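You operate a simulated robot arm through the tools that you are given. There is no shell and no other tool. Be economical: measure what you need, move in short steps, check, and stop when the job is done.

Carry out the task below with a simulated robot arm. There is one attempt and no reset: what you move stays moved.

TASK
T24 is dark: move its plug to a socket showing On and light T27's yellow roundel on it at Mid.
Fine: switch T24 off while the plug is moved; the roundel lies in the free ring; T27 stays plugged in; other roundels and controls stay.

The check looks at the end state, three seconds after you hand in, the way a careful person would. Anything else that was tipped, shoved, dropped, spilled or broken makes it a failure.

THE ROBOT
A 6-joint arm with a two-finger parallel gripper on a trunk, on a base that drives. Base frame: it is fixed to the floor where the robot stands at the start and does not move with it; the origin is under the middle of the robot, x ahead of it, y to its left, z up. Units: m, degrees, N and s.
With the tool pointing down near the work surface it reaches from about 0.14 to 0.82 m from the robot's upright axis, wherever it stands. Its first joint turns from -166.0 to 166.0 degrees. Places, roughly: clamp knob [0.2, -0.8, 0.9]; easel knob [-0.1, -0.8, 0.9]; green dial [1.2, -0.6, 0.9]; green switch [1.2, -0.5, 0.9]; light box [0.6, -0.2, 0.9]; purple dial [0.4, -0.1, 0.9]; purple switch [0.5, 0, 0.9]; right ring at T24 [0.5, -0.1, 0.9]; socket [0.2, -0.5, 0.9]; strip switch [0.3, -0.3, 0.9]; teal dial [0.7, -0.8, 0.9]; teal switch [0.6, -0.9, 0.9]; white dial [0.3, -0.6, 0.9]; white switch [0.3, -0.6, 0.9]. Payload 3.91 kg.
Tool frame: the origin (TCP) lies between the finger pads and is the grasp point; the fingertips stand 0.03 m ahead of it; z points along the fingers, y is the line along which they close. The gripper opens to 0.11 m. The fingers are 0.02 m wide and 0.01 m thick; the gripper's body (0.048 by 0.112 m) begins 0.055 m behind the TCP.
Orientation is that of the tool frame in the base frame, as [roll, pitch, yaw] about the fixed x, y, z axes, in that order (R = Rz(yaw) Ry(pitch) Rx(roll)). With the fingers straight down and closing along the base's y, the tool's x points along the base's -x, its y along +y and its z along -z.

THE INTERFACE
- The arm moves only by the tool send_rows. Its argument "commands" is a list of rows, each a list of 7 numbers: the shift along the tool's x, y, z in m, then the turn, a rotation vector about the tool's x, y, z in rad, then the gripper command, from -1 (fully open) to 1 (shut), values between in proportion. In form: [[x, y, z, ax, ay, az, fingers], ...]. A call has 1 to 12 rows; each row is the pose to reach, as a shift and turn from the pose commanded when the call began, along the tool's axes at that moment. A row lasts 0.2 s, in which the tool goes at most 0.05 m and 8.6 degrees; a call with a longer step from one row to the next is refused whole, and so is a gripper value outside its range. Where a pose cannot be reached the arm comes as near as it can. A force on the tool above 90 N (or 10 N above the force at the start of the call, whichever is more), or a blocked arm, ends the call early, and 0.2 s more pass. The fingers move at their own pace (about 0.108 m/s each) and stop on an object; they squeeze with about 32 N. The grip force told is the motor's: it shows also when the fingers shut on nothing. Time passes only in rows, and 0.2 s behind the last, so rows that repeat a pose let the fingers close. It gives the time, the measured TCP pose, the force on the tool (base axes), the opening and the grip force at its end, in the units of the frame above (readings bear some noise), with the torque about the TCP (base axes, N m) and any sound that the robot's microphone picked up.
- Cameras (640 x 400 px; columns grow to the right, rows downward): "scene" is now at [-0.1072, -0.0656, 1.5263]; the picture's right is [-0.68, -0.73, -0.00], its down [-0.44, 0.41, -0.80] and it looks along [0.59, -0.55, -0.60] (base axes); focal length 280 px, centre (320, 200). "wrist" rides on the gripper at [0.077, 0.007, -0.115] in the tool frame; the picture's right is [-0.09, 1.00, 0.00], its down [-0.80, -0.07, -0.59] and it looks along [-0.59, -0.05, 0.80] (tool axes); focal length 270 px, centre (320, 200). There is no depth. A picture from a camera that has moved, and an enlarged one, comes with that camera's place and axes in the base frame and with its lens. The place of the scene camera against the robot may be out by one fixed shift of up to 0.025 m in any direction.
- snapshot(camera): a new picture of that camera. The clock stands still meanwhile.
- slide_trunk(by): slides the trunk up (or, below 0, down) by that many m; the arm and the scene camera ride with it, the base frame stays. It gives what a move gives, with no picture.
- drive_base(legs): drives the robot by 1 to 6 legs, each [ahead, left, turn to the left] in m, m and degrees, along the robot's own axes; the way and the turn of a leg run together, so that a leg with both is an arc; at most 1.5 m and 180 degrees a leg. The arm and the cameras ride along, it lands a little off, and it stops where it bumps. It gives what a move gives.
- turn_head(pan, tilt): turns the head with the scene camera to pan (to the left, within 86 degrees either way) and tilt (down, from -29 to 69), counted from straight ahead of the robot. It gives what a move gives.
- inspect(camera, box): a new picture of the part [left, top, right, bottom] of that camera's present view, enlarged. The clock stands still meanwhile.
- close_job(): hands the job in; it is judged then, once.

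Work in short steps. Places have to be worked out from the pictures, the camera data and where the tool is seen: move nearer, look again, correct. Check each grasp and each placing, and mend what went wrong. You have 120 turns and 98 pictures in all, those below and enlarged ones among them. Open the gripper and draw the arm clear of the work before you hand the job in, unless the task says otherwise; then end with one line.

The tools are called after "Call:" by a JSON object that holds its "api" and its "payload". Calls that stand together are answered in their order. send_rows: Moves the arm, as the interface text tells. Its arguments: {"type":"object","properties":{"commands":{"type":"array","items":{"type":"array","items":{"type":"number"}}}},"required":["commands"]} The other tools are called the same way: slide_trunk (by) slides the trunk up or down; drive_base (legs) drives the base; turn_head (pan, tilt) turns the head that bears the scene camera; snapshot (camera) takes a picture; inspect (camera, box) takes an enlarged picture of a part of a camera's view; close_job () hands the job in.

At the start:

```text
time_s: 0.0
eef_pos: [0.1705, -0.4037, 1.1853]
orientation: [-180.0, 0.1, 179.8]
wrist_force: [0.8, 0.6, 0.6]
ft_torque: [-0.02, -0.02, -0.07]
width: 0.1102
finger_force: 0.1
trunk travel left (down, up): [-0.45, 0.09]
robot x, y, heading: [0.0008, -0.0017, 0.1]
head pan, tilt: [-43.0, 36.7]
```

scene: 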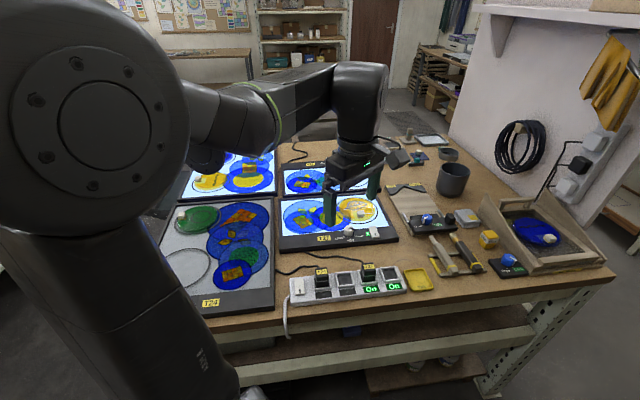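
wrist: 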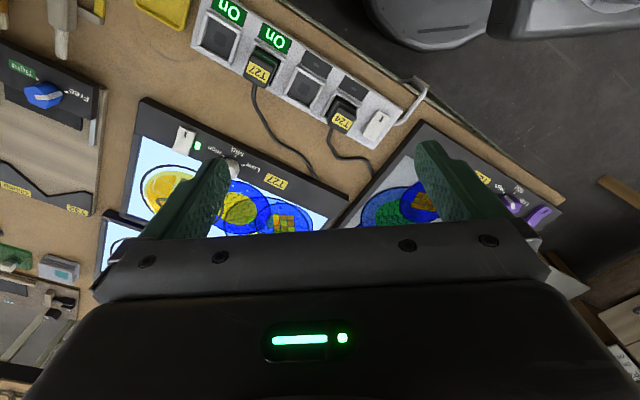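

I start with enlarged views of the strip, T24 and T27.

Call:
{"api": "inspect", "payload": {"camera": "scene", "box": [150, 130, 430, 320]}}

Call:
{"api": "inspect", "payload": {"camera": "wrist", "box": [130, 0, 570, 250]}}

```text
2.11 times, centred on (290, 225) of scene
camera zoom: at [-0.1072, -0.0656, 1.5263], right [-0.68, -0.73, 0.0], down [-0.44, 0.41, -0.8], along [0.59, -0.55, -0.6], focal length 590 px, centre (383, 147)
```

zoom: 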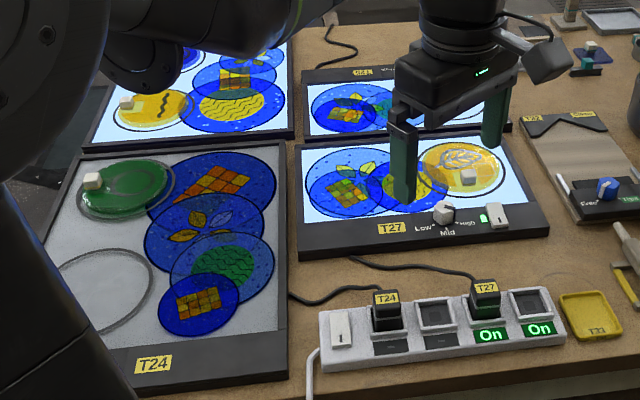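

```text
1.45 times, centred on (350, 125) of wrist
camera zoom: at [0.0928, -0.3961, 1.3014], right [0.09, 1.0, 0.0], down [0.8, -0.07, 0.59], along [0.59, -0.05, -0.8], focal length 393 px, centre (276, 309)
```

zoom: 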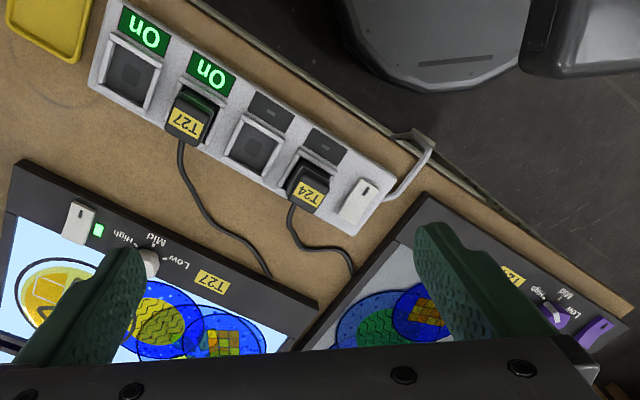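

Heights from both cameras put the strip at z≈0.9. I'll move the tool left to see T24's controls, keeping its height.

Call:
{"api": "send_rows", "payload": {"commands": [[0, 0.04, 0, 0, 0, 0, -1], [0, 0.08, 0, 0, 0, 0, -1], [0, 0.12, 0, 0, 0, 0, -1], [0, 0.16, 0, 0, 0, 0, -1], [0, 0.2, 0, 0, 0, 0, -1], [0, 0.24, 0, 0, 0, 0, -1], [0, 0.24, 0, 0, 0, 0, -1]]}}

Call:
{"api": "snapshot", "payload": {"camera": "wrist"}}

Call:
{"api": "snapshot", "payload": {"camera": "scene"}}

```text
time_s: 1.6
eef_pos: [0.1692, -0.1636, 1.1875]
orientation: [180.0, 0.0, 179.9]
wrist_force: [-1.3, 1.0, -0.2]
ft_torque: [-0.01, -0.03, 0.0]
width: 0.1104
finger_force: 0.0
trunk travel left (down, up): [-0.45, 0.09]
robot x, y, heading: [-0.003, 0.0012, 0.1]
head pan, tilt: [-43.0, 36.7]
```

```text
93 pictures are left
camera wrist: at [0.0919, -0.1566, 1.3013], right [0.09, 1.0, 0.0], down [0.8, -0.07, 0.59], along [0.59, -0.05, -0.8], focal length 270 px, centre (320, 200)
```

wrist: 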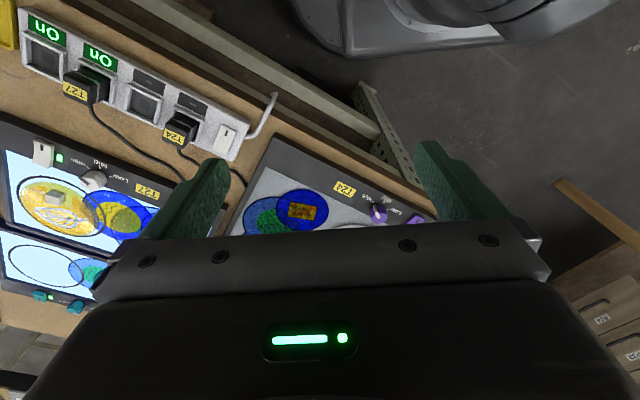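

```text
92 pictures are left
camera scene: at [-0.1072, -0.0654, 1.5263], right [-0.68, -0.73, 0.0], down [-0.44, 0.41, -0.8], along [0.59, -0.55, -0.6], focal length 280 px, centre (320, 200)
```

scene: 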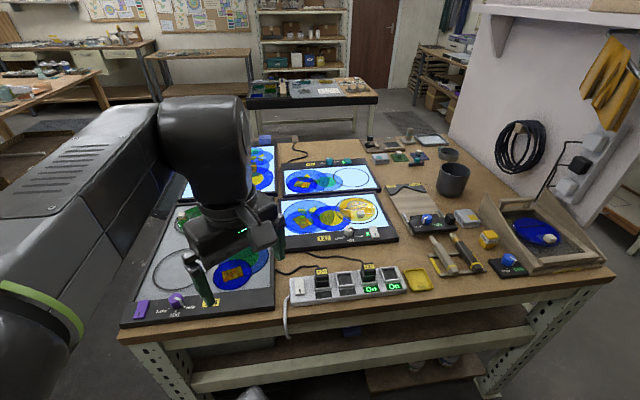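

T24's controls are now visible; I zoom in on them and on the strip.

Call:
{"api": "inspect", "payload": {"camera": "scene", "box": [110, 250, 250, 337]}}

Call:
{"api": "inspect", "payload": {"camera": "wrist", "box": [0, 10, 260, 220]}}

Call:
{"api": "inspect", "payload": {"camera": "scene", "box": [250, 180, 450, 310]}}

```text
4.57 times, centred on (180, 294) of scene
camera zoom: at [-0.1072, -0.0654, 1.5263], right [-0.68, -0.73, 0.0], down [-0.44, 0.41, -0.8], along [0.59, -0.55, -0.6], focal length 1281 px, centre (960, -227)
```

zoom: 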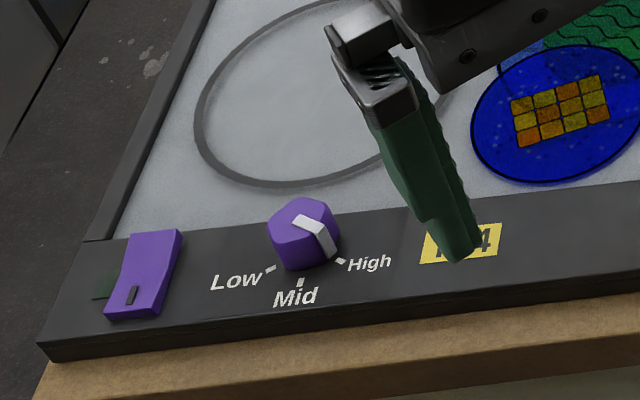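

```text
1.90 times, centred on (130, 115) of wrist
camera zoom: at [0.0919, -0.1566, 1.3013], right [0.09, 1.0, 0.0], down [0.8, -0.07, 0.59], along [0.59, -0.05, -0.8], focal length 515 px, centre (682, 362)
```

zoom: 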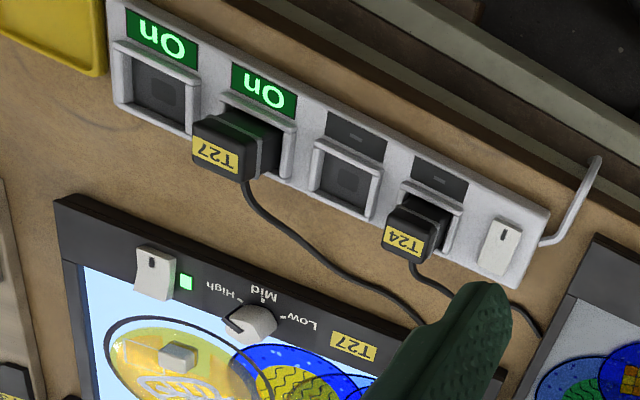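

```text
3.08 times, centred on (350, 245) of scene
camera zoom: at [-0.1072, -0.0654, 1.5263], right [-0.68, -0.73, 0.0], down [-0.44, 0.41, -0.8], along [0.59, -0.55, -0.6], focal length 862 px, centre (228, 62)
```

zoom: 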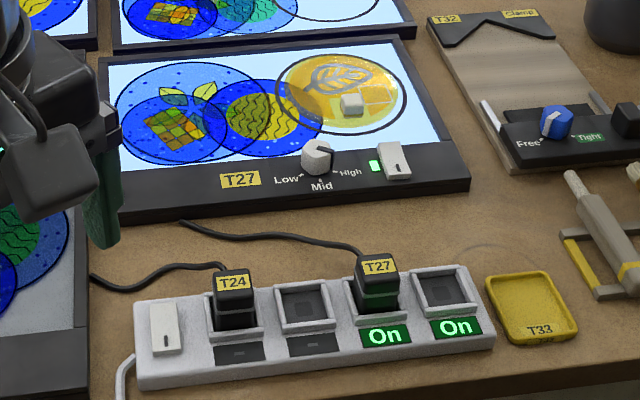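

T24's dial points at High and its switch's state is still unclear. I align the tool with the table (about -32°) and move over T24's controls for a close look.

Call:
{"api": "send_rows", "payload": {"commands": [[-0.036, 0.019, 0.0125, 0, 0, 0.081, -1], [-0.072, 0.038, 0.025, 0, 0, 0.162, -1], [-0.107, 0.057, 0.0375, 0, 0, 0.243, -1], [-0.143, 0.077, 0.05, 0, 0, 0.324, -1], [-0.178, 0.096, 0.0625, 0, 0, 0.405, -1], [-0.214, 0.115, 0.075, 0, 0, 0.486, -1], [-0.25, 0.134, 0.0875, 0, 0, 0.567, -1], [-0.25, 0.134, 0.0875, 0, 0, 0.567, -1]]}}

Call:
{"api": "snapshot", "payload": {"camera": "wrist"}}

```text
time_s: 3.4
eef_pos: [0.4186, -0.0294, 1.0973]
orientation: [-180.0, 0.1, 147.4]
wrist_force: [-0.1, 0.2, -1.0]
ft_torque: [0.01, 0.0, 0.0]
width: 0.1098
finger_force: 0.0
trunk travel left (down, up): [-0.45, 0.09]
robot x, y, heading: [-0.0014, 0.0015, -0.1]
head pan, tilt: [-43.0, 36.7]
```

```text
88 pictures are left
camera wrist: at [0.3569, 0.0183, 1.212], right [0.61, 0.79, 0.0], down [0.64, -0.49, 0.59], along [0.47, -0.36, -0.8], focal length 270 px, centre (320, 200)
```

wrist: 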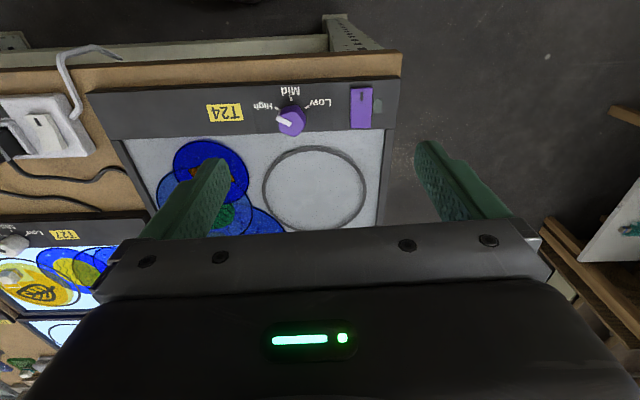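

I zoom into the controls.

Call:
{"api": "inspect", "payload": {"camera": "wrist", "box": [200, 65, 420, 202]}}

Call:
{"api": "inspect", "payload": {"camera": "scene", "box": [320, 200, 410, 256]}}

Call:
{"api": "inspect", "payload": {"camera": "scene", "box": [110, 280, 210, 342]}}

```text
2.91 times, centred on (310, 134) of wrist
camera zoom: at [0.3569, 0.0183, 1.212], right [0.61, 0.79, 0.0], down [0.64, -0.49, 0.59], along [0.47, -0.36, -0.8], focal length 786 px, centre (349, 394)
```

zoom: 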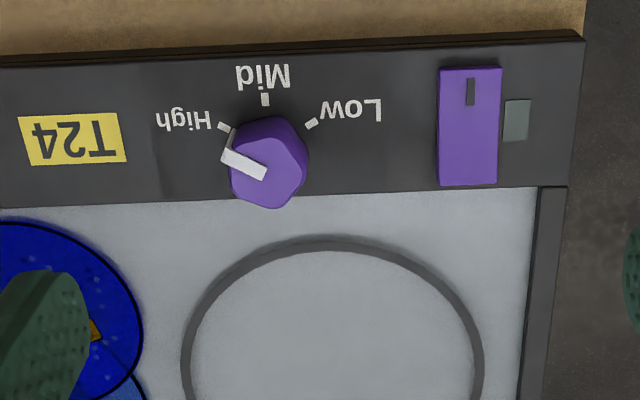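

```text
7.11 times, centred on (365, 228) of scene
camera zoom: at [-0.1072, -0.0654, 1.5263], right [-0.68, -0.73, 0.0], down [-0.44, 0.41, -0.8], along [0.59, -0.55, -0.6], focal length 1993 px, centre (0, 1)
```

zoom: 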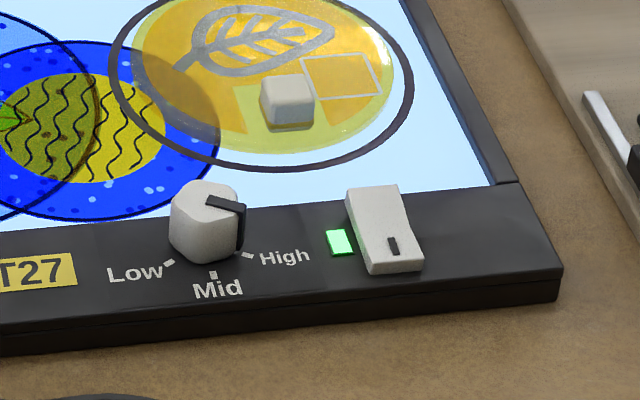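

```text
6.40 times, centred on (160, 311) of scene
camera zoom: at [-0.1072, -0.0654, 1.5263], right [-0.68, -0.73, 0.0], down [-0.44, 0.41, -0.8], along [0.59, -0.55, -0.6], focal length 1794 px, centre (1344, -510)
```

zoom: 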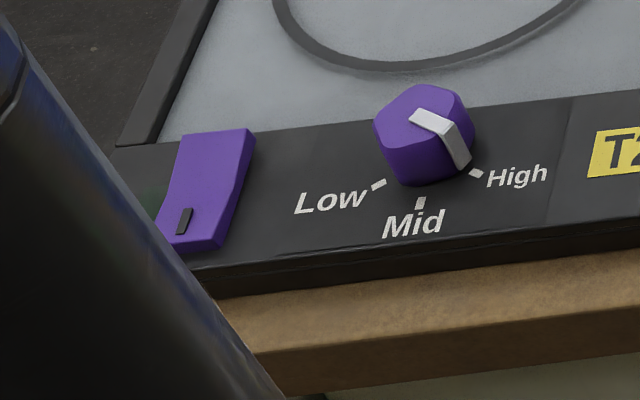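

Both switches look alike (near end down), so T24's switch is on though unpowered; to switch off I press its far end. I close the fingers and hover over that far end.

Call:
{"api": "send_rows", "payload": {"commands": [[-0.0145, 0.0154, 0.0323, 0, 0, 0, 1], [-0.029, 0.0307, 0.0647, 0, 0, 0, 1], [-0.0434, 0.0461, 0.097, 0, 0, 0, 1], [-0.0434, 0.0461, 0.097, 0, 0, 0, 1]]}}

Call:
{"api": "inspect", "payload": {"camera": "wrist", "box": [200, 50, 440, 200]}}

```text
time_s: 4.4
eef_pos: [0.4838, -0.0138, 1.0001]
orientation: [180.0, 0.0, 147.4]
wrist_force: [0.3, -0.2, -0.2]
ft_torque: [-0.02, 0.04, 0.01]
width: 0.0
finger_force: 31.7
trunk travel left (down, up): [-0.45, 0.09]
robot x, y, heading: [0.0024, -0.0014, -0.1]
head pan, tilt: [-43.0, 36.7]
```

```text
2.67 times, centred on (320, 125) of wrist
camera zoom: at [0.4212, 0.0342, 1.1156], right [0.61, 0.79, 0.0], down [0.64, -0.49, 0.59], along [0.47, -0.36, -0.8], focal length 721 px, centre (320, 400)
```

zoom: 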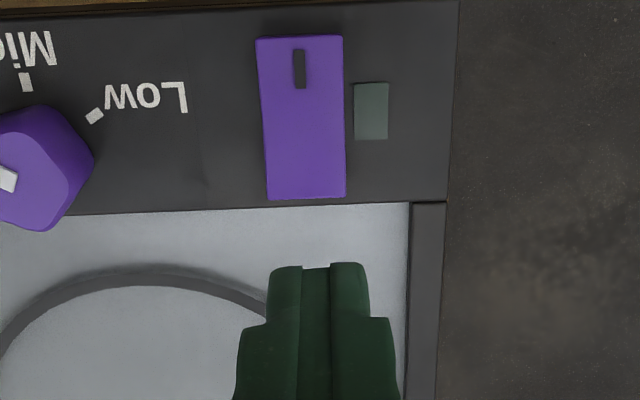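

Triangulation puts the switch's far end at (0.480, -0.017, 0.911). I shift slightly towards its middle and lower to near contact.

Call:
{"api": "send_rows", "payload": {"commands": [[0.007, -0.004, 0.03, 0, 0, 0, 1], [0.007, -0.004, 0.05, 0, 0, 0, 1], [0.007, -0.004, 0.056, 0, 0, 0, 1], [0.007, -0.004, 0.058, 0, 0, 0, 1]]}}

Call:
{"api": "inspect", "payload": {"camera": "wrist", "box": [200, 50, 440, 200]}}

```text
time_s: 5.4
eef_pos: [0.4717, -0.0129, 0.9427]
orientation: [-180.0, -0.1, 147.5]
wrist_force: [0.3, 0.8, 0.1]
ft_torque: [-0.01, 0.0, 0.0]
width: 0.0001
finger_force: 31.9
trunk travel left (down, up): [-0.45, 0.09]
robot x, y, heading: [0.0005, -0.0012, -0.0]
head pan, tilt: [-43.0, 36.7]
```

```text
2.67 times, centred on (320, 125) of wrist
camera zoom: at [0.4109, 0.034, 1.0572], right [0.61, 0.79, 0.0], down [0.64, -0.49, 0.59], along [0.47, -0.36, -0.8], focal length 721 px, centre (320, 400)
```

zoom: 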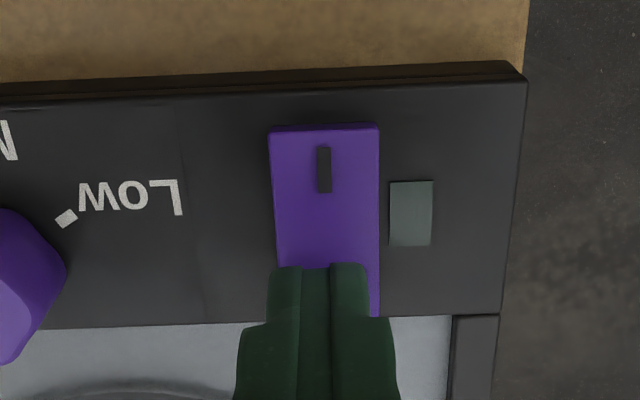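

Fingers sit over the far half, no contact yet. I press in small steps.

Call:
{"api": "send_rows", "payload": {"commands": [[0, 0.001, 0.003, 0, 0, 0, 1], [0, 0.001, 0.005, 0, 0, 0, 1], [0, 0.001, 0.007, 0, 0, 0, 1]]}}

```text
time_s: 6.2
eef_pos: [0.4742, -0.0124, 0.9366]
orientation: [180.0, 0.0, 147.5]
wrist_force: [0.0, -0.6, -0.1]
ft_torque: [-0.02, -0.03, 0.0]
width: 0.0
finger_force: 31.8
trunk travel left (down, up): [-0.45, 0.09]
robot x, y, heading: [-0.0022, 0.0004, -0.1]
head pan, tilt: [-43.0, 36.7]
```

Tips are now at about 0.906 with no force, so I continue down.

Call:
{"api": "send_rows", "payload": {"commands": [[0, 0, 0.002, 0, 0, 0, 1], [0, 0, 0.004, 0, 0, 0, 1], [0, 0, 0.006, 0, 0, 0, 1]]}}

Call:
{"api": "inspect", "payload": {"camera": "wrist", "box": [200, 50, 440, 200]}}

```text
time_s: 7.0
eef_pos: [0.4765, -0.0122, 0.933]
orientation: [179.9, 0.2, 147.5]
wrist_force: [2.3, -2.3, 24.3]
ft_torque: [0.05, 0.14, -0.14]
width: 0.0
finger_force: 32.2
trunk travel left (down, up): [-0.45, 0.09]
robot x, y, heading: [-0.0014, 0.0029, 0.1]
head pan, tilt: [-43.0, 36.7]
```

```text
2.67 times, centred on (320, 125) of wrist
camera zoom: at [0.4129, 0.0351, 1.0474], right [0.61, 0.79, 0.0], down [0.63, -0.49, 0.6], along [0.47, -0.36, -0.8], focal length 721 px, centre (320, 400)
```

zoom: 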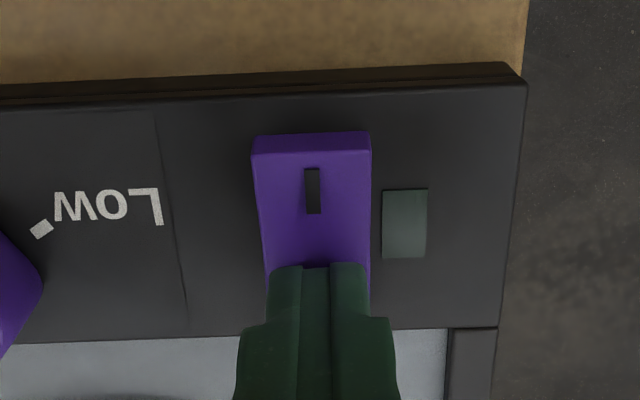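

The rocker flipped (near end is up now). I lift and travel along the table edge to hover above T24's plug, opening the gripper.

Call:
{"api": "send_rows", "payload": {"commands": [[0, 0, -0.04, 0, 0, 0, 1], [0, 0, -0.08, 0, 0, 0, 1], [0.003, -0.045, -0.1, 0, 0, 0, 0], [0.003, -0.09, -0.12, 0, 0, 0, -1], [0.003, -0.135, -0.14, 0, 0, 0, -1], [0.003, -0.183, -0.147, 0, 0, 0, -1], [0.003, -0.231, -0.147, 0, 0, 0, -1], [0.003, -0.279, -0.147, 0, 0, 0, -1], [0.003, -0.327, -0.147, 0, 0, 0, -1], [0.005, -0.375, -0.147, 0, 0, 0, -1], [0.008, -0.42, -0.147, 0, 0, 0, -1], [0.01, -0.457, -0.147, 0, 0, 0, -1]]}}

Call:
{"api": "snapshot", "payload": {"camera": "wrist"}}

Call:
{"api": "inspect", "payload": {"camera": "scene", "box": [110, 130, 430, 337]}}

```text
time_s: 9.6
eef_pos: [0.2194, -0.3915, 1.0755]
orientation: [-179.9, 0.0, 147.4]
wrist_force: [0.2, 1.0, 0.4]
ft_torque: [0.0, 0.0, 0.0]
width: 0.1101
finger_force: 0.1
trunk travel left (down, up): [-0.45, 0.09]
robot x, y, heading: [-0.0013, -0.0031, 0.3]
head pan, tilt: [-43.0, 36.7]
```

```text
81 pictures are left
camera wrist: at [0.1577, -0.3447, 1.1905], right [0.61, 0.79, 0.0], down [0.64, -0.49, 0.59], along [0.47, -0.36, -0.8], focal length 270 px, centre (320, 200)
```

wrist: 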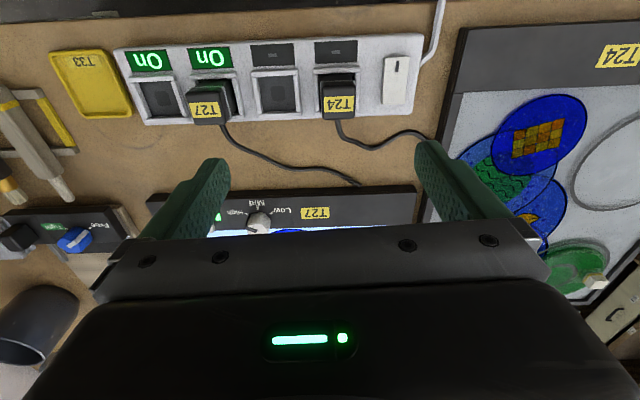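

```text
1.93 times, centred on (270, 234) of scene
camera zoom: at [-0.1073, -0.0661, 1.5263], right [-0.68, -0.73, 0.0], down [-0.44, 0.41, -0.8], along [0.59, -0.55, -0.6], focal length 542 px, centre (417, 135)
```

zoom: 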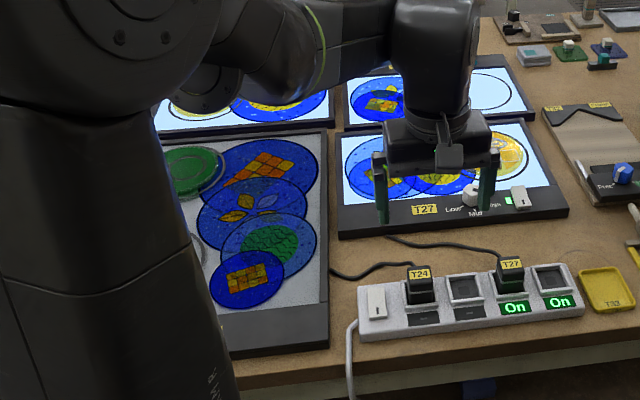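

I zoom in on the plug to see its shape and lean.

Call:
{"api": "inspect", "payload": {"camera": "wrist", "box": [260, 20, 440, 160]}}

Call:
{"api": "inspect", "payload": {"camera": "scene", "box": [280, 250, 420, 310]}}

```text
2.86 times, centred on (350, 90) of wrist
camera zoom: at [0.1577, -0.3447, 1.1905], right [0.61, 0.79, 0.0], down [0.64, -0.49, 0.59], along [0.47, -0.36, -0.8], focal length 772 px, centre (234, 514)
```

zoom: 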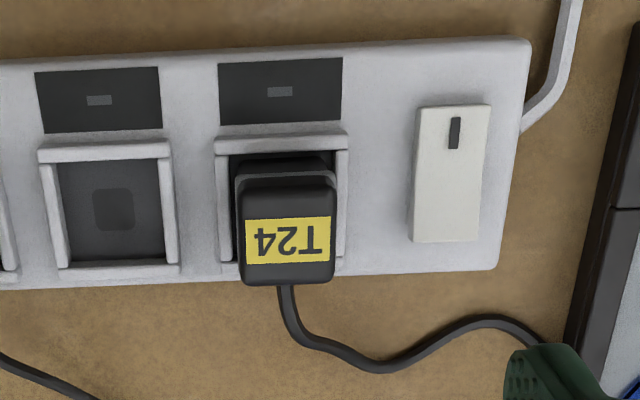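

```text
4.57 times, centred on (350, 280) of scene
camera zoom: at [-0.1073, -0.0661, 1.5263], right [-0.68, -0.73, 0.0], down [-0.44, 0.41, -0.8], along [0.59, -0.55, -0.6], focal length 1281 px, centre (183, -166)
```

zoom: 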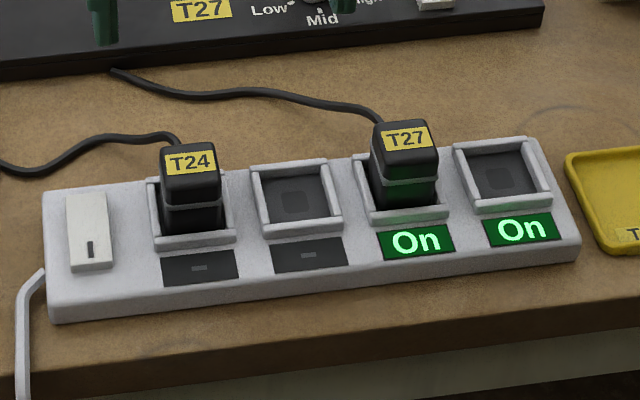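

The plug is an upright block, top centre near (0.225, -0.376, 0.95), cord leaving on the far side. I align over it, turning 2° more, with tips still above the top.

Call:
{"api": "send_rows", "payload": {"commands": [[0.002, 0.008, 0.035, 0, 0, 0.019, -1], [0.0044, 0.0162, 0.07, 0, 0, 0.038, -0.5], [0.0044, 0.0162, 0.07, 0, 0, 0.038, -0.2], [0.0044, 0.0162, 0.07, 0, 0, 0.038, -0.2]]}}

Call:
{"api": "inspect", "payload": {"camera": "wrist", "box": [160, 0, 480, 200]}}

```text
time_s: 10.6
eef_pos: [0.2236, -0.3743, 1.0071]
orientation: [179.9, 0.1, 145.2]
wrist_force: [0.4, -0.3, 0.5]
ft_torque: [0.02, -0.02, 0.02]
width: 0.0661
finger_force: 0.0
trunk travel left (down, up): [-0.45, 0.09]
robot x, y, heading: [-0.0002, -0.0014, 0.2]
head pan, tilt: [-43.0, 36.7]
```

```text
2.00 times, centred on (320, 100) of wrist
camera zoom: at [0.1642, -0.3249, 1.1219], right [0.64, 0.77, 0.0], down [0.62, -0.51, 0.59], along [0.46, -0.38, -0.8], focal length 541 px, centre (320, 400)
```

zoom: 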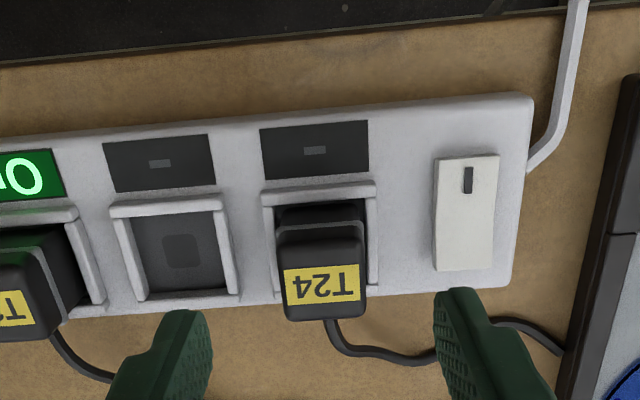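

The label sits exactly under the tips' midline. I descend around the plug and close.

Call:
{"api": "send_rows", "payload": {"commands": [[0, 0, 0.03, 0, 0, 0, -0.2], [0, 0, 0.05, 0, 0, 0, -0.2], [0, 0, 0.058, 0, 0, 0, -0.2], [0, 0, 0.058, 0, 0, 0, 1], [0, 0, 0.058, 0, 0, 0, 1], [0, 0, 0.058, 0, 0, 0, 1]]}}

Call:
{"api": "inspect", "payload": {"camera": "wrist", "box": [160, 0, 480, 200]}}

Call:
{"api": "inspect", "payload": {"camera": "scene", "box": [260, 200, 420, 310]}}

```text
time_s: 12.0
eef_pos: [0.224, -0.3758, 0.9492]
orientation: [180.0, 0.1, 145.3]
wrist_force: [-0.6, -0.1, -0.1]
ft_torque: [0.05, -0.01, 0.0]
width: 0.0312
finger_force: 32.4
trunk travel left (down, up): [-0.45, 0.09]
robot x, y, heading: [0.0002, -0.0021, 0.1]
head pan, tilt: [-43.0, 36.7]
```

```text
2.00 times, centred on (320, 100) of wrist
camera zoom: at [0.1651, -0.3257, 1.0644], right [0.64, 0.77, 0.0], down [0.62, -0.51, 0.59], along [0.46, -0.38, -0.8], focal length 541 px, centre (320, 400)
```

zoom: 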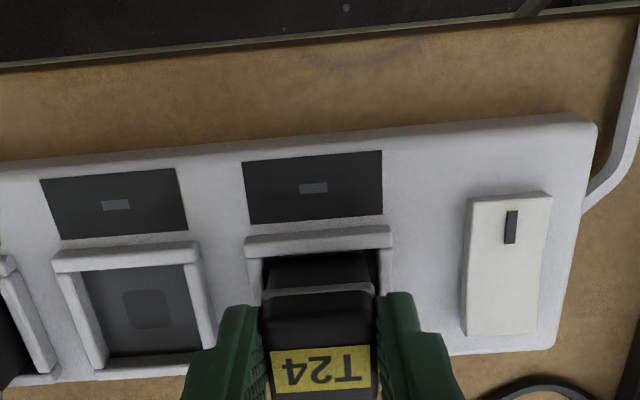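

```text
3.64 times, centred on (340, 255) of scene
camera zoom: at [-0.1071, -0.0656, 1.5263], right [-0.68, -0.73, 0.0], down [-0.44, 0.41, -0.8], along [0.59, -0.55, -0.6], focal length 1019 px, centre (247, 0)
```

zoom: 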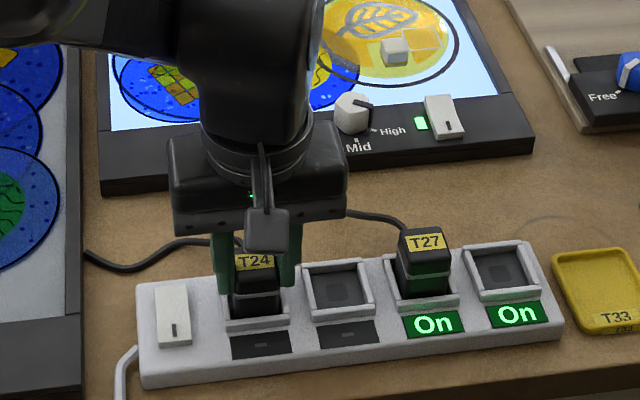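

Grip is firm (0.031 m). I lift the plug straight out by 0.10 m.

Call:
{"api": "send_rows", "payload": {"commands": [[0, 0, -0.01, 0, 0, 0, 1], [0, 0, -0.025, 0, 0, 0, 1], [0, 0, -0.05, 0, 0, 0, 1], [0, 0, -0.08, 0, 0, 0, 1], [0, 0, -0.11, 0, 0, 0, 1], [0, 0, -0.11, 0, 0, 0, 1]]}}

Call:
{"api": "snapshot", "payload": {"camera": "wrist"}}

Call:
{"api": "inspect", "payload": {"camera": "scene", "box": [220, 180, 420, 310]}}

```text
time_s: 13.4
eef_pos: [0.2272, -0.3777, 1.0596]
orientation: [-179.9, 0.0, 145.2]
wrist_force: [-0.3, -0.7, -0.5]
ft_torque: [-0.01, 0.0, 0.02]
width: 0.0312
finger_force: 31.9
trunk travel left (down, up): [-0.45, 0.09]
robot x, y, heading: [-0.0008, -0.0004, 0.1]
head pan, tilt: [-43.0, 36.7]
```

```text
74 pictures are left
camera wrist: at [0.1671, -0.3272, 1.1748], right [0.64, 0.77, 0.0], down [0.62, -0.51, 0.59], along [0.46, -0.38, -0.8], focal length 270 px, centre (320, 200)
```

wrist: 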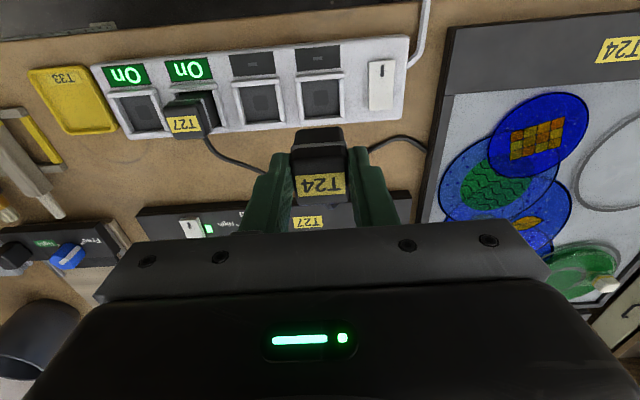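

```text
3.08 times, centred on (320, 245) of scene
camera zoom: at [-0.1072, -0.0655, 1.5263], right [-0.68, -0.73, 0.0], down [-0.44, 0.41, -0.8], along [0.59, -0.55, -0.6], focal length 862 px, centre (320, 62)
```

zoom: 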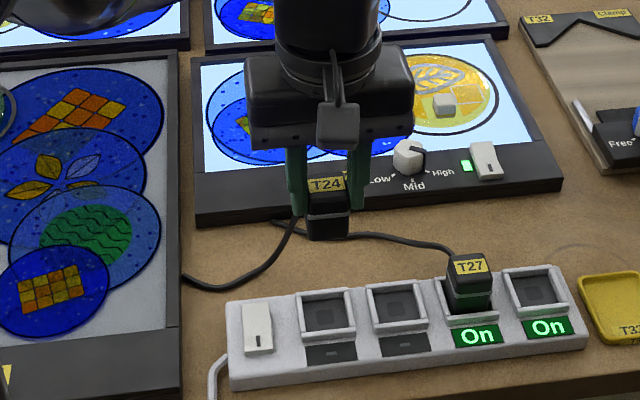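

The plug is out. I carry it along the strip by about three pitches, at this height, so socket 4 should appear where socket 1 appears now.

Call:
{"api": "inspect", "payload": {"camera": "wrist", "box": [240, 30, 400, 130]}}

Call:
{"api": "send_rows", "payload": {"commands": [[0, -0.04, 0, 0, 0, 0, 1], [0, -0.08, 0, 0, 0, 0, 1], [0, -0.12, 0, 0, 0, 0, 1], [0, -0.16, 0, 0, 0, 0, 1], [0, -0.179, 0, 0, 0, 0, 1], [0, -0.179, 0, 0, 0, 0, 1], [0, -0.179, 0, 0, 0, 0, 1]]}}

Call:
{"api": "inspect", "payload": {"camera": "wrist", "box": [240, 30, 400, 130]}}

Call:
{"api": "inspect", "payload": {"camera": "scene", "box": [260, 180, 460, 310]}}

```text
4.00 times, centred on (320, 80) of wrist
camera zoom: at [0.1671, -0.3272, 1.1748], right [0.64, 0.77, 0.0], down [0.62, -0.51, 0.59], along [0.46, -0.38, -0.8], focal length 1081 px, centre (320, 680)
```

zoom: 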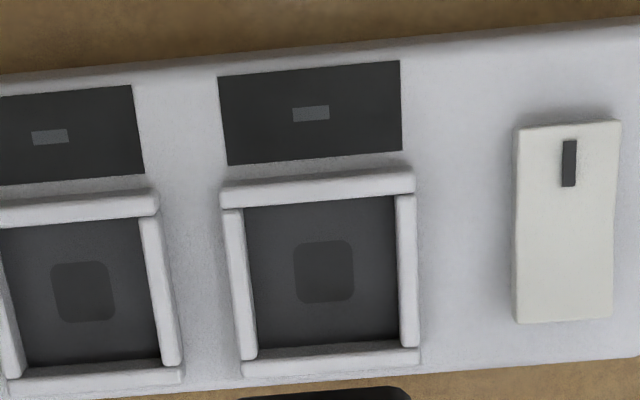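

```text
time_s: 15.0
eef_pos: [0.1241, -0.5235, 1.0622]
orientation: [179.9, -0.1, 145.2]
wrist_force: [-0.6, 0.5, -0.3]
ft_torque: [0.0, 0.01, 0.03]
width: 0.0311
finger_force: 31.9
trunk travel left (down, up): [-0.45, 0.09]
robot x, y, heading: [0.0001, 0.0025, -0.0]
head pan, tilt: [-43.0, 36.7]
```

```text
4.00 times, centred on (320, 80) of wrist
camera zoom: at [0.0625, -0.4734, 1.1769], right [0.64, 0.77, 0.0], down [0.62, -0.51, 0.59], along [0.46, -0.38, -0.8], focal length 1081 px, centre (320, 680)
```

zoom: 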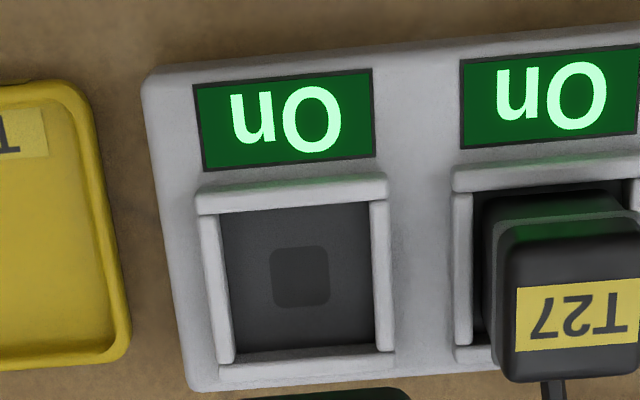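

```text
3.08 times, centred on (360, 245) of scene
camera zoom: at [-0.1072, -0.0656, 1.5263], right [-0.68, -0.73, 0.0], down [-0.44, 0.41, -0.8], along [0.59, -0.55, -0.6], focal length 862 px, centre (197, 62)
```

zoom: 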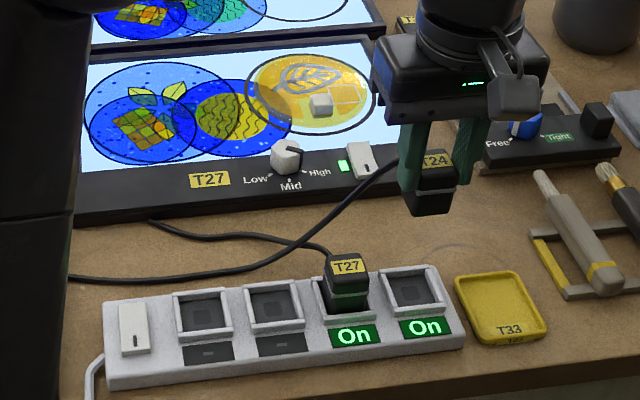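

Socket 4 is offset by 25 px left and 5 px down from the reference, so I shift 6 mm more along the strip and 1 mm out. Then I lower partway.

Call:
{"api": "send_rows", "payload": {"commands": [[-0.0012, -0.0062, 0, 0, 0, 0, 1], [-0.0012, -0.0062, 0.03, 0, 0, 0, 1], [-0.0012, -0.0062, 0.06, 0, 0, 0, 1], [-0.0012, -0.0062, 0.08, 0, 0, 0, 1], [-0.0012, -0.0062, 0.08, 0, 0, 0, 1]]}}

Call:
{"api": "inspect", "payload": {"camera": "wrist", "box": [220, 50, 420, 200]}}

Call:
{"api": "inspect", "payload": {"camera": "scene", "box": [300, 200, 440, 300]}}

```text
time_s: 16.2
eef_pos: [0.1203, -0.5301, 0.979]
orientation: [-180.0, 0.0, 145.3]
wrist_force: [0.3, -0.4, -0.8]
ft_torque: [0.03, 0.0, -0.01]
width: 0.0311
finger_force: 32.4
trunk travel left (down, up): [-0.45, 0.09]
robot x, y, heading: [0.0002, 0.0026, 0.1]
head pan, tilt: [-43.0, 36.7]
```

```text
2.67 times, centred on (320, 125) of wrist
camera zoom: at [0.0599, -0.4805, 1.0933], right [0.64, 0.77, 0.0], down [0.62, -0.51, 0.59], along [0.46, -0.38, -0.8], focal length 721 px, centre (320, 400)
```

zoom: 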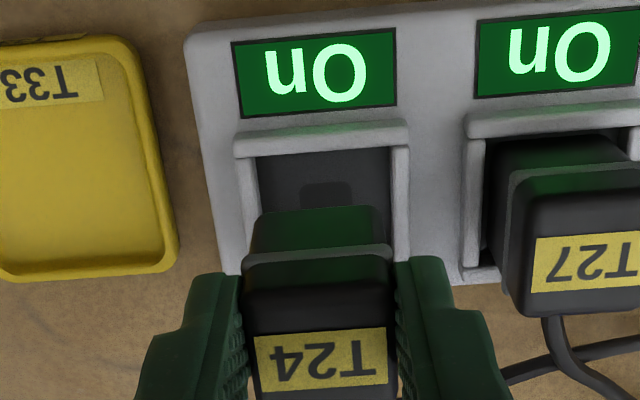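

```text
4.00 times, centred on (370, 250) of scene
camera zoom: at [-0.1071, -0.0658, 1.5263], right [-0.68, -0.73, 0.0], down [-0.44, 0.41, -0.8], along [0.59, -0.55, -0.6], focal length 1121 px, centre (120, 0)
```

zoom: 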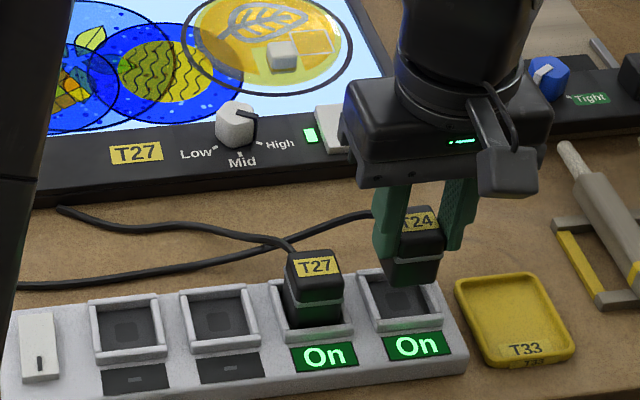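

It looks centred over the well. I lower the remaining 3 cm slowly.

Call:
{"api": "send_rows", "payload": {"commands": [[0, 0, 0.008, 0, 0, 0, 1], [0, 0, 0.014, 0, 0, 0, 1], [0, 0, 0.019, 0, 0, 0, 1], [0, 0, 0.024, 0, 0, 0, 1], [0, 0, 0.028, 0, 0, 0, 1]]}}

Call:
{"api": "inspect", "payload": {"camera": "wrist", "box": [220, 50, 420, 200]}}

```text
time_s: 17.4
eef_pos: [0.1194, -0.5289, 0.9545]
orientation: [-179.8, 0.1, 145.3]
wrist_force: [-4.0, -2.6, 27.3]
ft_torque: [-0.32, -0.38, -0.04]
width: 0.0318
finger_force: 31.5
trunk travel left (down, up): [-0.45, 0.09]
robot x, y, heading: [0.0026, -0.0026, 0.3]
head pan, tilt: [-43.0, 36.7]
```

```text
2.67 times, centred on (320, 125) of wrist
camera zoom: at [0.0592, -0.4787, 1.0692], right [0.64, 0.77, 0.0], down [0.62, -0.51, 0.6], along [0.46, -0.38, -0.8], focal length 721 px, centre (320, 400)
```

zoom: 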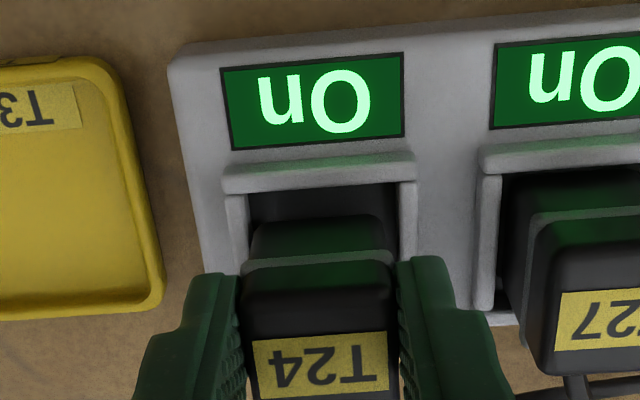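

Contact came early at z 0.9545, and the near-rim gap shows the plug is about 4 mm too far out. I raise slightly, shift 4 mm toward the near side and try again.

Call:
{"api": "send_rows", "payload": {"commands": [[0, 0, -0.012, 0, 0, 0, 1], [0.004, 0.0007, -0.012, 0, 0, 0, 1], [0.004, 0.0007, -0.012, 0, 0, 0, 1], [0.004, 0.0007, -0.006, 0, 0, 0, 1], [0.004, 0.0007, 0.0, 0, 0, 0, 1], [0.004, 0.0007, 0.002, 0, 0, 0, 1]]}}

Call:
{"api": "inspect", "payload": {"camera": "wrist", "box": [160, 0, 480, 200]}}

```text
time_s: 18.8
eef_pos: [0.1182, -0.5279, 0.9511]
orientation: [179.9, -0.1, 145.4]
wrist_force: [0.2, 1.2, -0.1]
ft_torque: [-0.01, -0.01, -0.02]
width: 0.0313
finger_force: 31.7
trunk travel left (down, up): [-0.45, 0.09]
robot x, y, heading: [-0.0017, -0.0021, 0.0]
head pan, tilt: [-43.0, 36.7]
```

```text
2.00 times, centred on (320, 100) of wrist
camera zoom: at [0.0582, -0.4777, 1.0651], right [0.64, 0.77, 0.0], down [0.62, -0.51, 0.59], along [0.46, -0.38, -0.8], focal length 541 px, centre (320, 400)
```

zoom: 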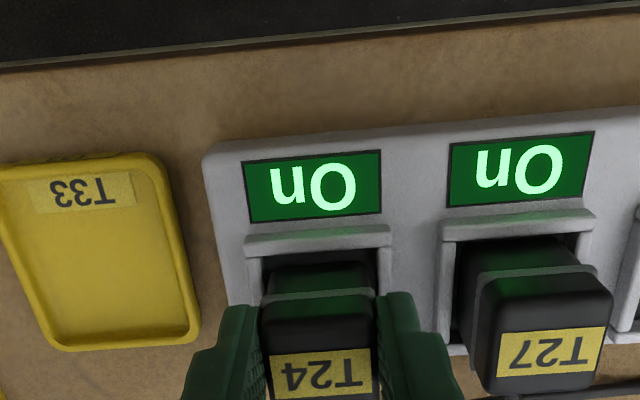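

No force now and the view nearly matches the original seated one. I press down to seat.

Call:
{"api": "send_rows", "payload": {"commands": [[0.001, 0, 0.002, 0, 0, 0, 1], [0.001, 0, 0.004, 0, 0, 0, 1]]}}

```text
time_s: 19.4
eef_pos: [0.1167, -0.527, 0.9457]
orientation: [-179.8, 0.1, 145.4]
wrist_force: [0.6, -0.7, 8.0]
ft_torque: [0.13, -0.05, -0.02]
width: 0.031
finger_force: 31.8
trunk travel left (down, up): [-0.45, 0.09]
robot x, y, heading: [0.002, -0.0037, -0.1]
head pan, tilt: [-43.0, 36.7]
```

Contact at the seated height. One slight push, then release and lift clear.

Call:
{"api": "send_rows", "payload": {"commands": [[0, 0, 0.002, 0, 0, 0, 1], [0, 0, 0.0, 0, 0, 0, 0.2], [0, 0, 0.0, 0, 0, 0, -0.2], [0, 0, 0, 0, 0, 0, -0.2], [0, 0, -0.04, 0, 0, 0, -0.2], [0, 0, -0.08, 0, 0, 0, -0.2], [0, 0, -0.12, 0, 0, 0, -0.2]]}}

Call:
{"api": "inspect", "payload": {"camera": "wrist", "box": [160, 0, 480, 200]}}

Call:
{"api": "inspect", "payload": {"camera": "scene", "box": [260, 180, 460, 310]}}

```text
time_s: 21.0
eef_pos: [0.1197, -0.5259, 1.0652]
orientation: [180.0, 0.1, 145.3]
wrist_force: [-0.5, 0.4, -0.7]
ft_torque: [0.0, 0.0, -0.01]
width: 0.0661
finger_force: 0.0
trunk travel left (down, up): [-0.45, 0.09]
robot x, y, heading: [0.0028, -0.0015, -0.2]
head pan, tilt: [-43.0, 36.7]
```

```text
2.00 times, centred on (320, 100) of wrist
camera zoom: at [0.0592, -0.4759, 1.1804], right [0.64, 0.77, 0.0], down [0.62, -0.51, 0.59], along [0.46, -0.38, -0.8], focal length 541 px, centre (320, 400)
```

zoom: 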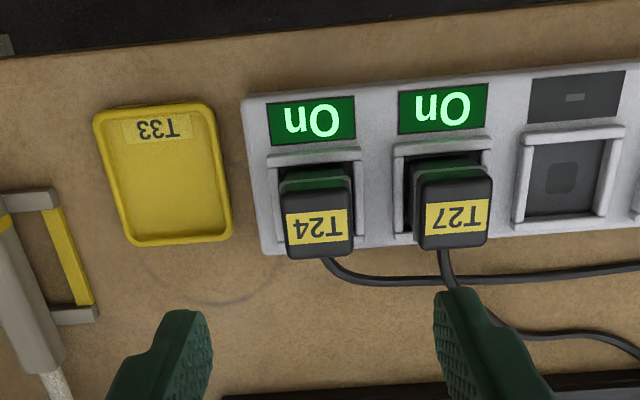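

```text
3.08 times, centred on (360, 245) of scene
camera zoom: at [-0.1072, -0.0653, 1.5263], right [-0.68, -0.73, 0.0], down [-0.44, 0.41, -0.8], along [0.59, -0.55, -0.6], focal length 862 px, centre (197, 62)
```

zoom: 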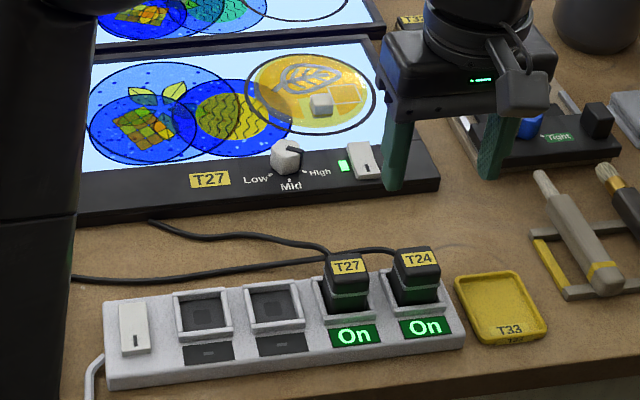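

The plug is seated like T27's. Now I go over T27's yellow roundel handle.

Call:
{"api": "send_rows", "payload": {"commands": [[-0.04, 0.003, -0.01, 0, 0, 0, -0.2], [-0.08, 0.006, -0.015, 0, 0, 0, -0.2], [-0.12, 0.009, -0.015, 0, 0, 0, -0.2], [-0.16, 0.012, -0.015, 0, 0, 0, -0.2], [-0.185, 0.012, -0.015, 0, 0, 0, -0.2], [-0.185, 0.012, -0.015, 0, 0, 0, -0.2]]}}

Call:
{"api": "snapshot", "payload": {"camera": "wrist"}}

```text
time_s: 22.4
eef_pos: [0.2768, -0.6191, 1.0817]
orientation: [179.9, 0.1, 145.2]
wrist_force: [-0.3, 0.6, 0.3]
ft_torque: [-0.03, 0.01, 0.02]
width: 0.066
finger_force: 0.0
trunk travel left (down, up): [-0.45, 0.09]
robot x, y, heading: [-0.0008, -0.0009, -0.1]
head pan, tilt: [-43.0, 36.7]
```

```text
63 pictures are left
camera wrist: at [0.2162, -0.5697, 1.1968], right [0.64, 0.77, 0.0], down [0.62, -0.51, 0.59], along [0.46, -0.38, -0.8], focal length 270 px, centre (320, 200)
```

wrist: 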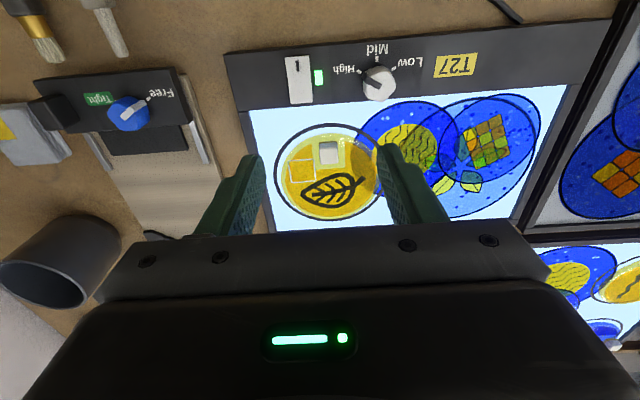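

Handle and disc are visible. I zoom in for geometry.

Call:
{"api": "inspect", "payload": {"camera": "wrist", "box": [240, 90, 432, 210]}}

```text
3.33 times, centred on (336, 150) of wrist
camera zoom: at [0.2162, -0.5697, 1.1968], right [0.64, 0.77, 0.0], down [0.62, -0.51, 0.59], along [0.46, -0.38, -0.8], focal length 901 px, centre (267, 367)
```

zoom: 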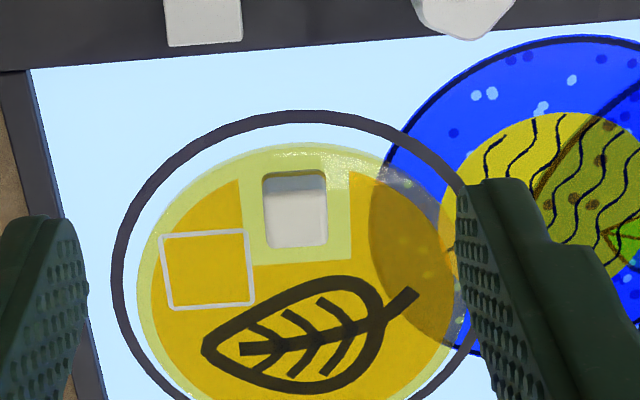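

The disc lies on top, handle about 2 cm wide near its near edge at roughly (0.331, -0.652). I hover above it, tips clear.

Call:
{"api": "send_rows", "payload": {"commands": [[-0.021, 0.001, 0.025, 0, 0, 0, -0.2], [-0.042, 0.0025, 0.05, 0, 0, 0, -0.3], [-0.063, 0.0037, 0.075, 0, 0, 0, -0.3], [-0.063, 0.0037, 0.075, 0, 0, 0, -0.3]]}}

Call:
{"api": "inspect", "payload": {"camera": "wrist", "box": [160, 30, 480, 230]}}

```text
time_s: 23.4
eef_pos: [0.3291, -0.6545, 1.0041]
orientation: [-179.9, 0.0, 145.3]
wrist_force: [-0.3, 0.8, -0.9]
ft_torque: [-0.01, 0.01, 0.0]
width: 0.0713
finger_force: 0.1
trunk travel left (down, up): [-0.45, 0.09]
robot x, y, heading: [0.001, 0.0011, -0.1]
head pan, tilt: [-43.0, 36.7]
```

```text
2.00 times, centred on (320, 130) of wrist
camera zoom: at [0.2691, -0.6047, 1.1187], right [0.64, 0.77, 0.0], down [0.62, -0.51, 0.59], along [0.46, -0.38, -0.8], focal length 541 px, centre (320, 340)
```

zoom: 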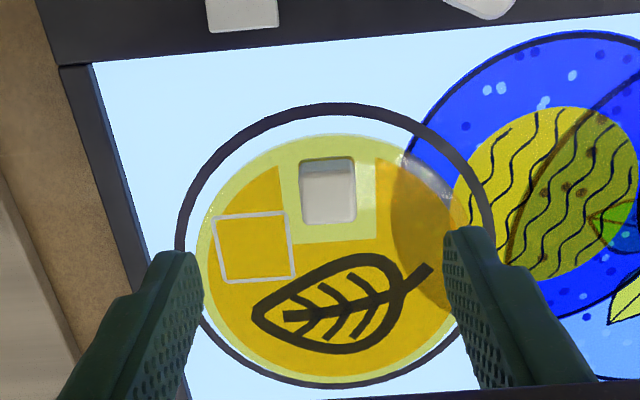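

I zoom on the handle to tell its top from its side.

Call:
{"api": "inspect", "payload": {"camera": "wrist", "box": [290, 95, 360, 150]}}

Call:
{"api": "inspect", "payload": {"camera": "scene", "box": [310, 180, 410, 250]}}

```text
7.27 times, centred on (325, 122) of wrist
camera zoom: at [0.2691, -0.6047, 1.1187], right [0.64, 0.77, 0.0], down [0.62, -0.51, 0.59], along [0.46, -0.38, -0.8], focal length 1966 px, centre (284, 764)
```

zoom: 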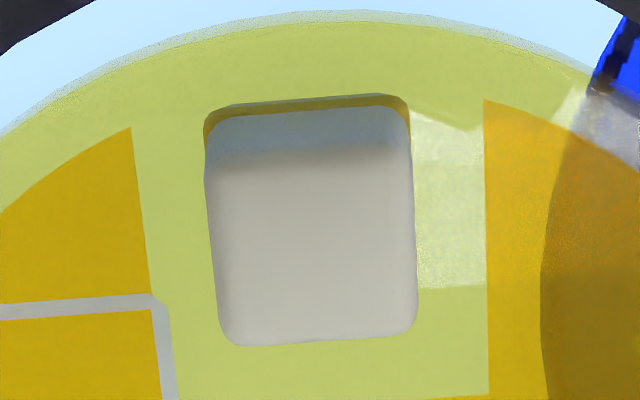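

```text
5.71 times, centred on (360, 215) of scene
camera zoom: at [-0.107, -0.0658, 1.5264], right [-0.68, -0.73, 0.0], down [-0.44, 0.41, -0.8], along [0.59, -0.55, -0.6], focal length 1601 px, centre (91, 114)
```

zoom: 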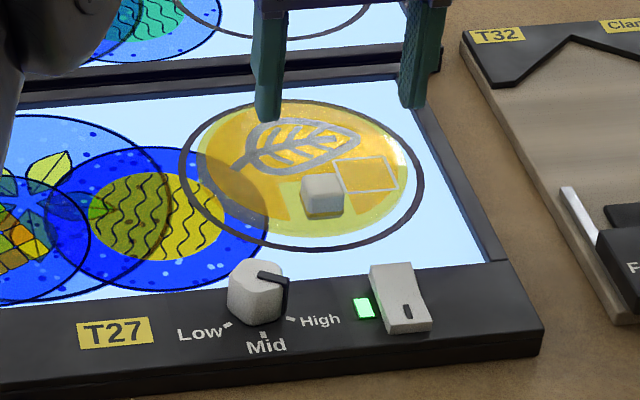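

The handle's top centre is under the tips (3 mm to the right). I correct, descend beside it, and close.

Call:
{"api": "send_rows", "payload": {"commands": [[0, 0.003, 0.025, 0, 0, 0, -0.3], [0, 0.003, 0.045, 0, 0, 0, -0.3], [0, 0.003, 0.057, 0, 0, 0, -0.3], [0, 0.003, 0.062, 0, 0, 0, -0.3]]}}

Call:
{"api": "inspect", "payload": {"camera": "wrist", "box": [200, 70, 440, 220]}}

```text
time_s: 24.4
eef_pos: [0.3307, -0.6523, 0.9444]
orientation: [180.0, -0.1, 145.3]
wrist_force: [0.0, -0.7, 0.8]
ft_torque: [-0.03, 0.01, -0.02]
width: 0.0716
finger_force: 0.1
trunk travel left (down, up): [-0.45, 0.09]
robot x, y, heading: [-0.0013, -0.0011, -0.0]
head pan, tilt: [-43.0, 36.7]
```

```text
2.67 times, centred on (320, 145) of wrist
camera zoom: at [0.2715, -0.603, 1.0586], right [0.64, 0.77, 0.0], down [0.62, -0.51, 0.59], along [0.46, -0.38, -0.8], focal length 721 px, centre (320, 347)
```

zoom: 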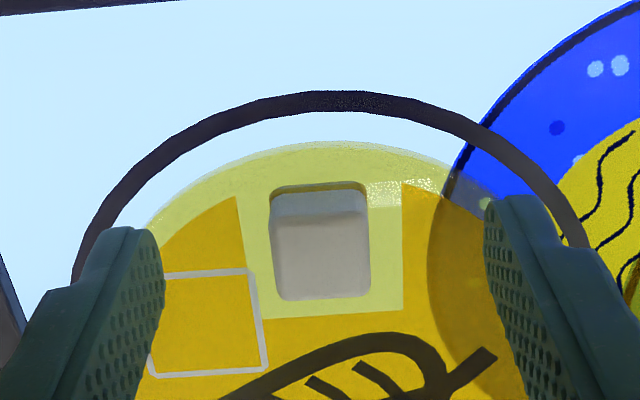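

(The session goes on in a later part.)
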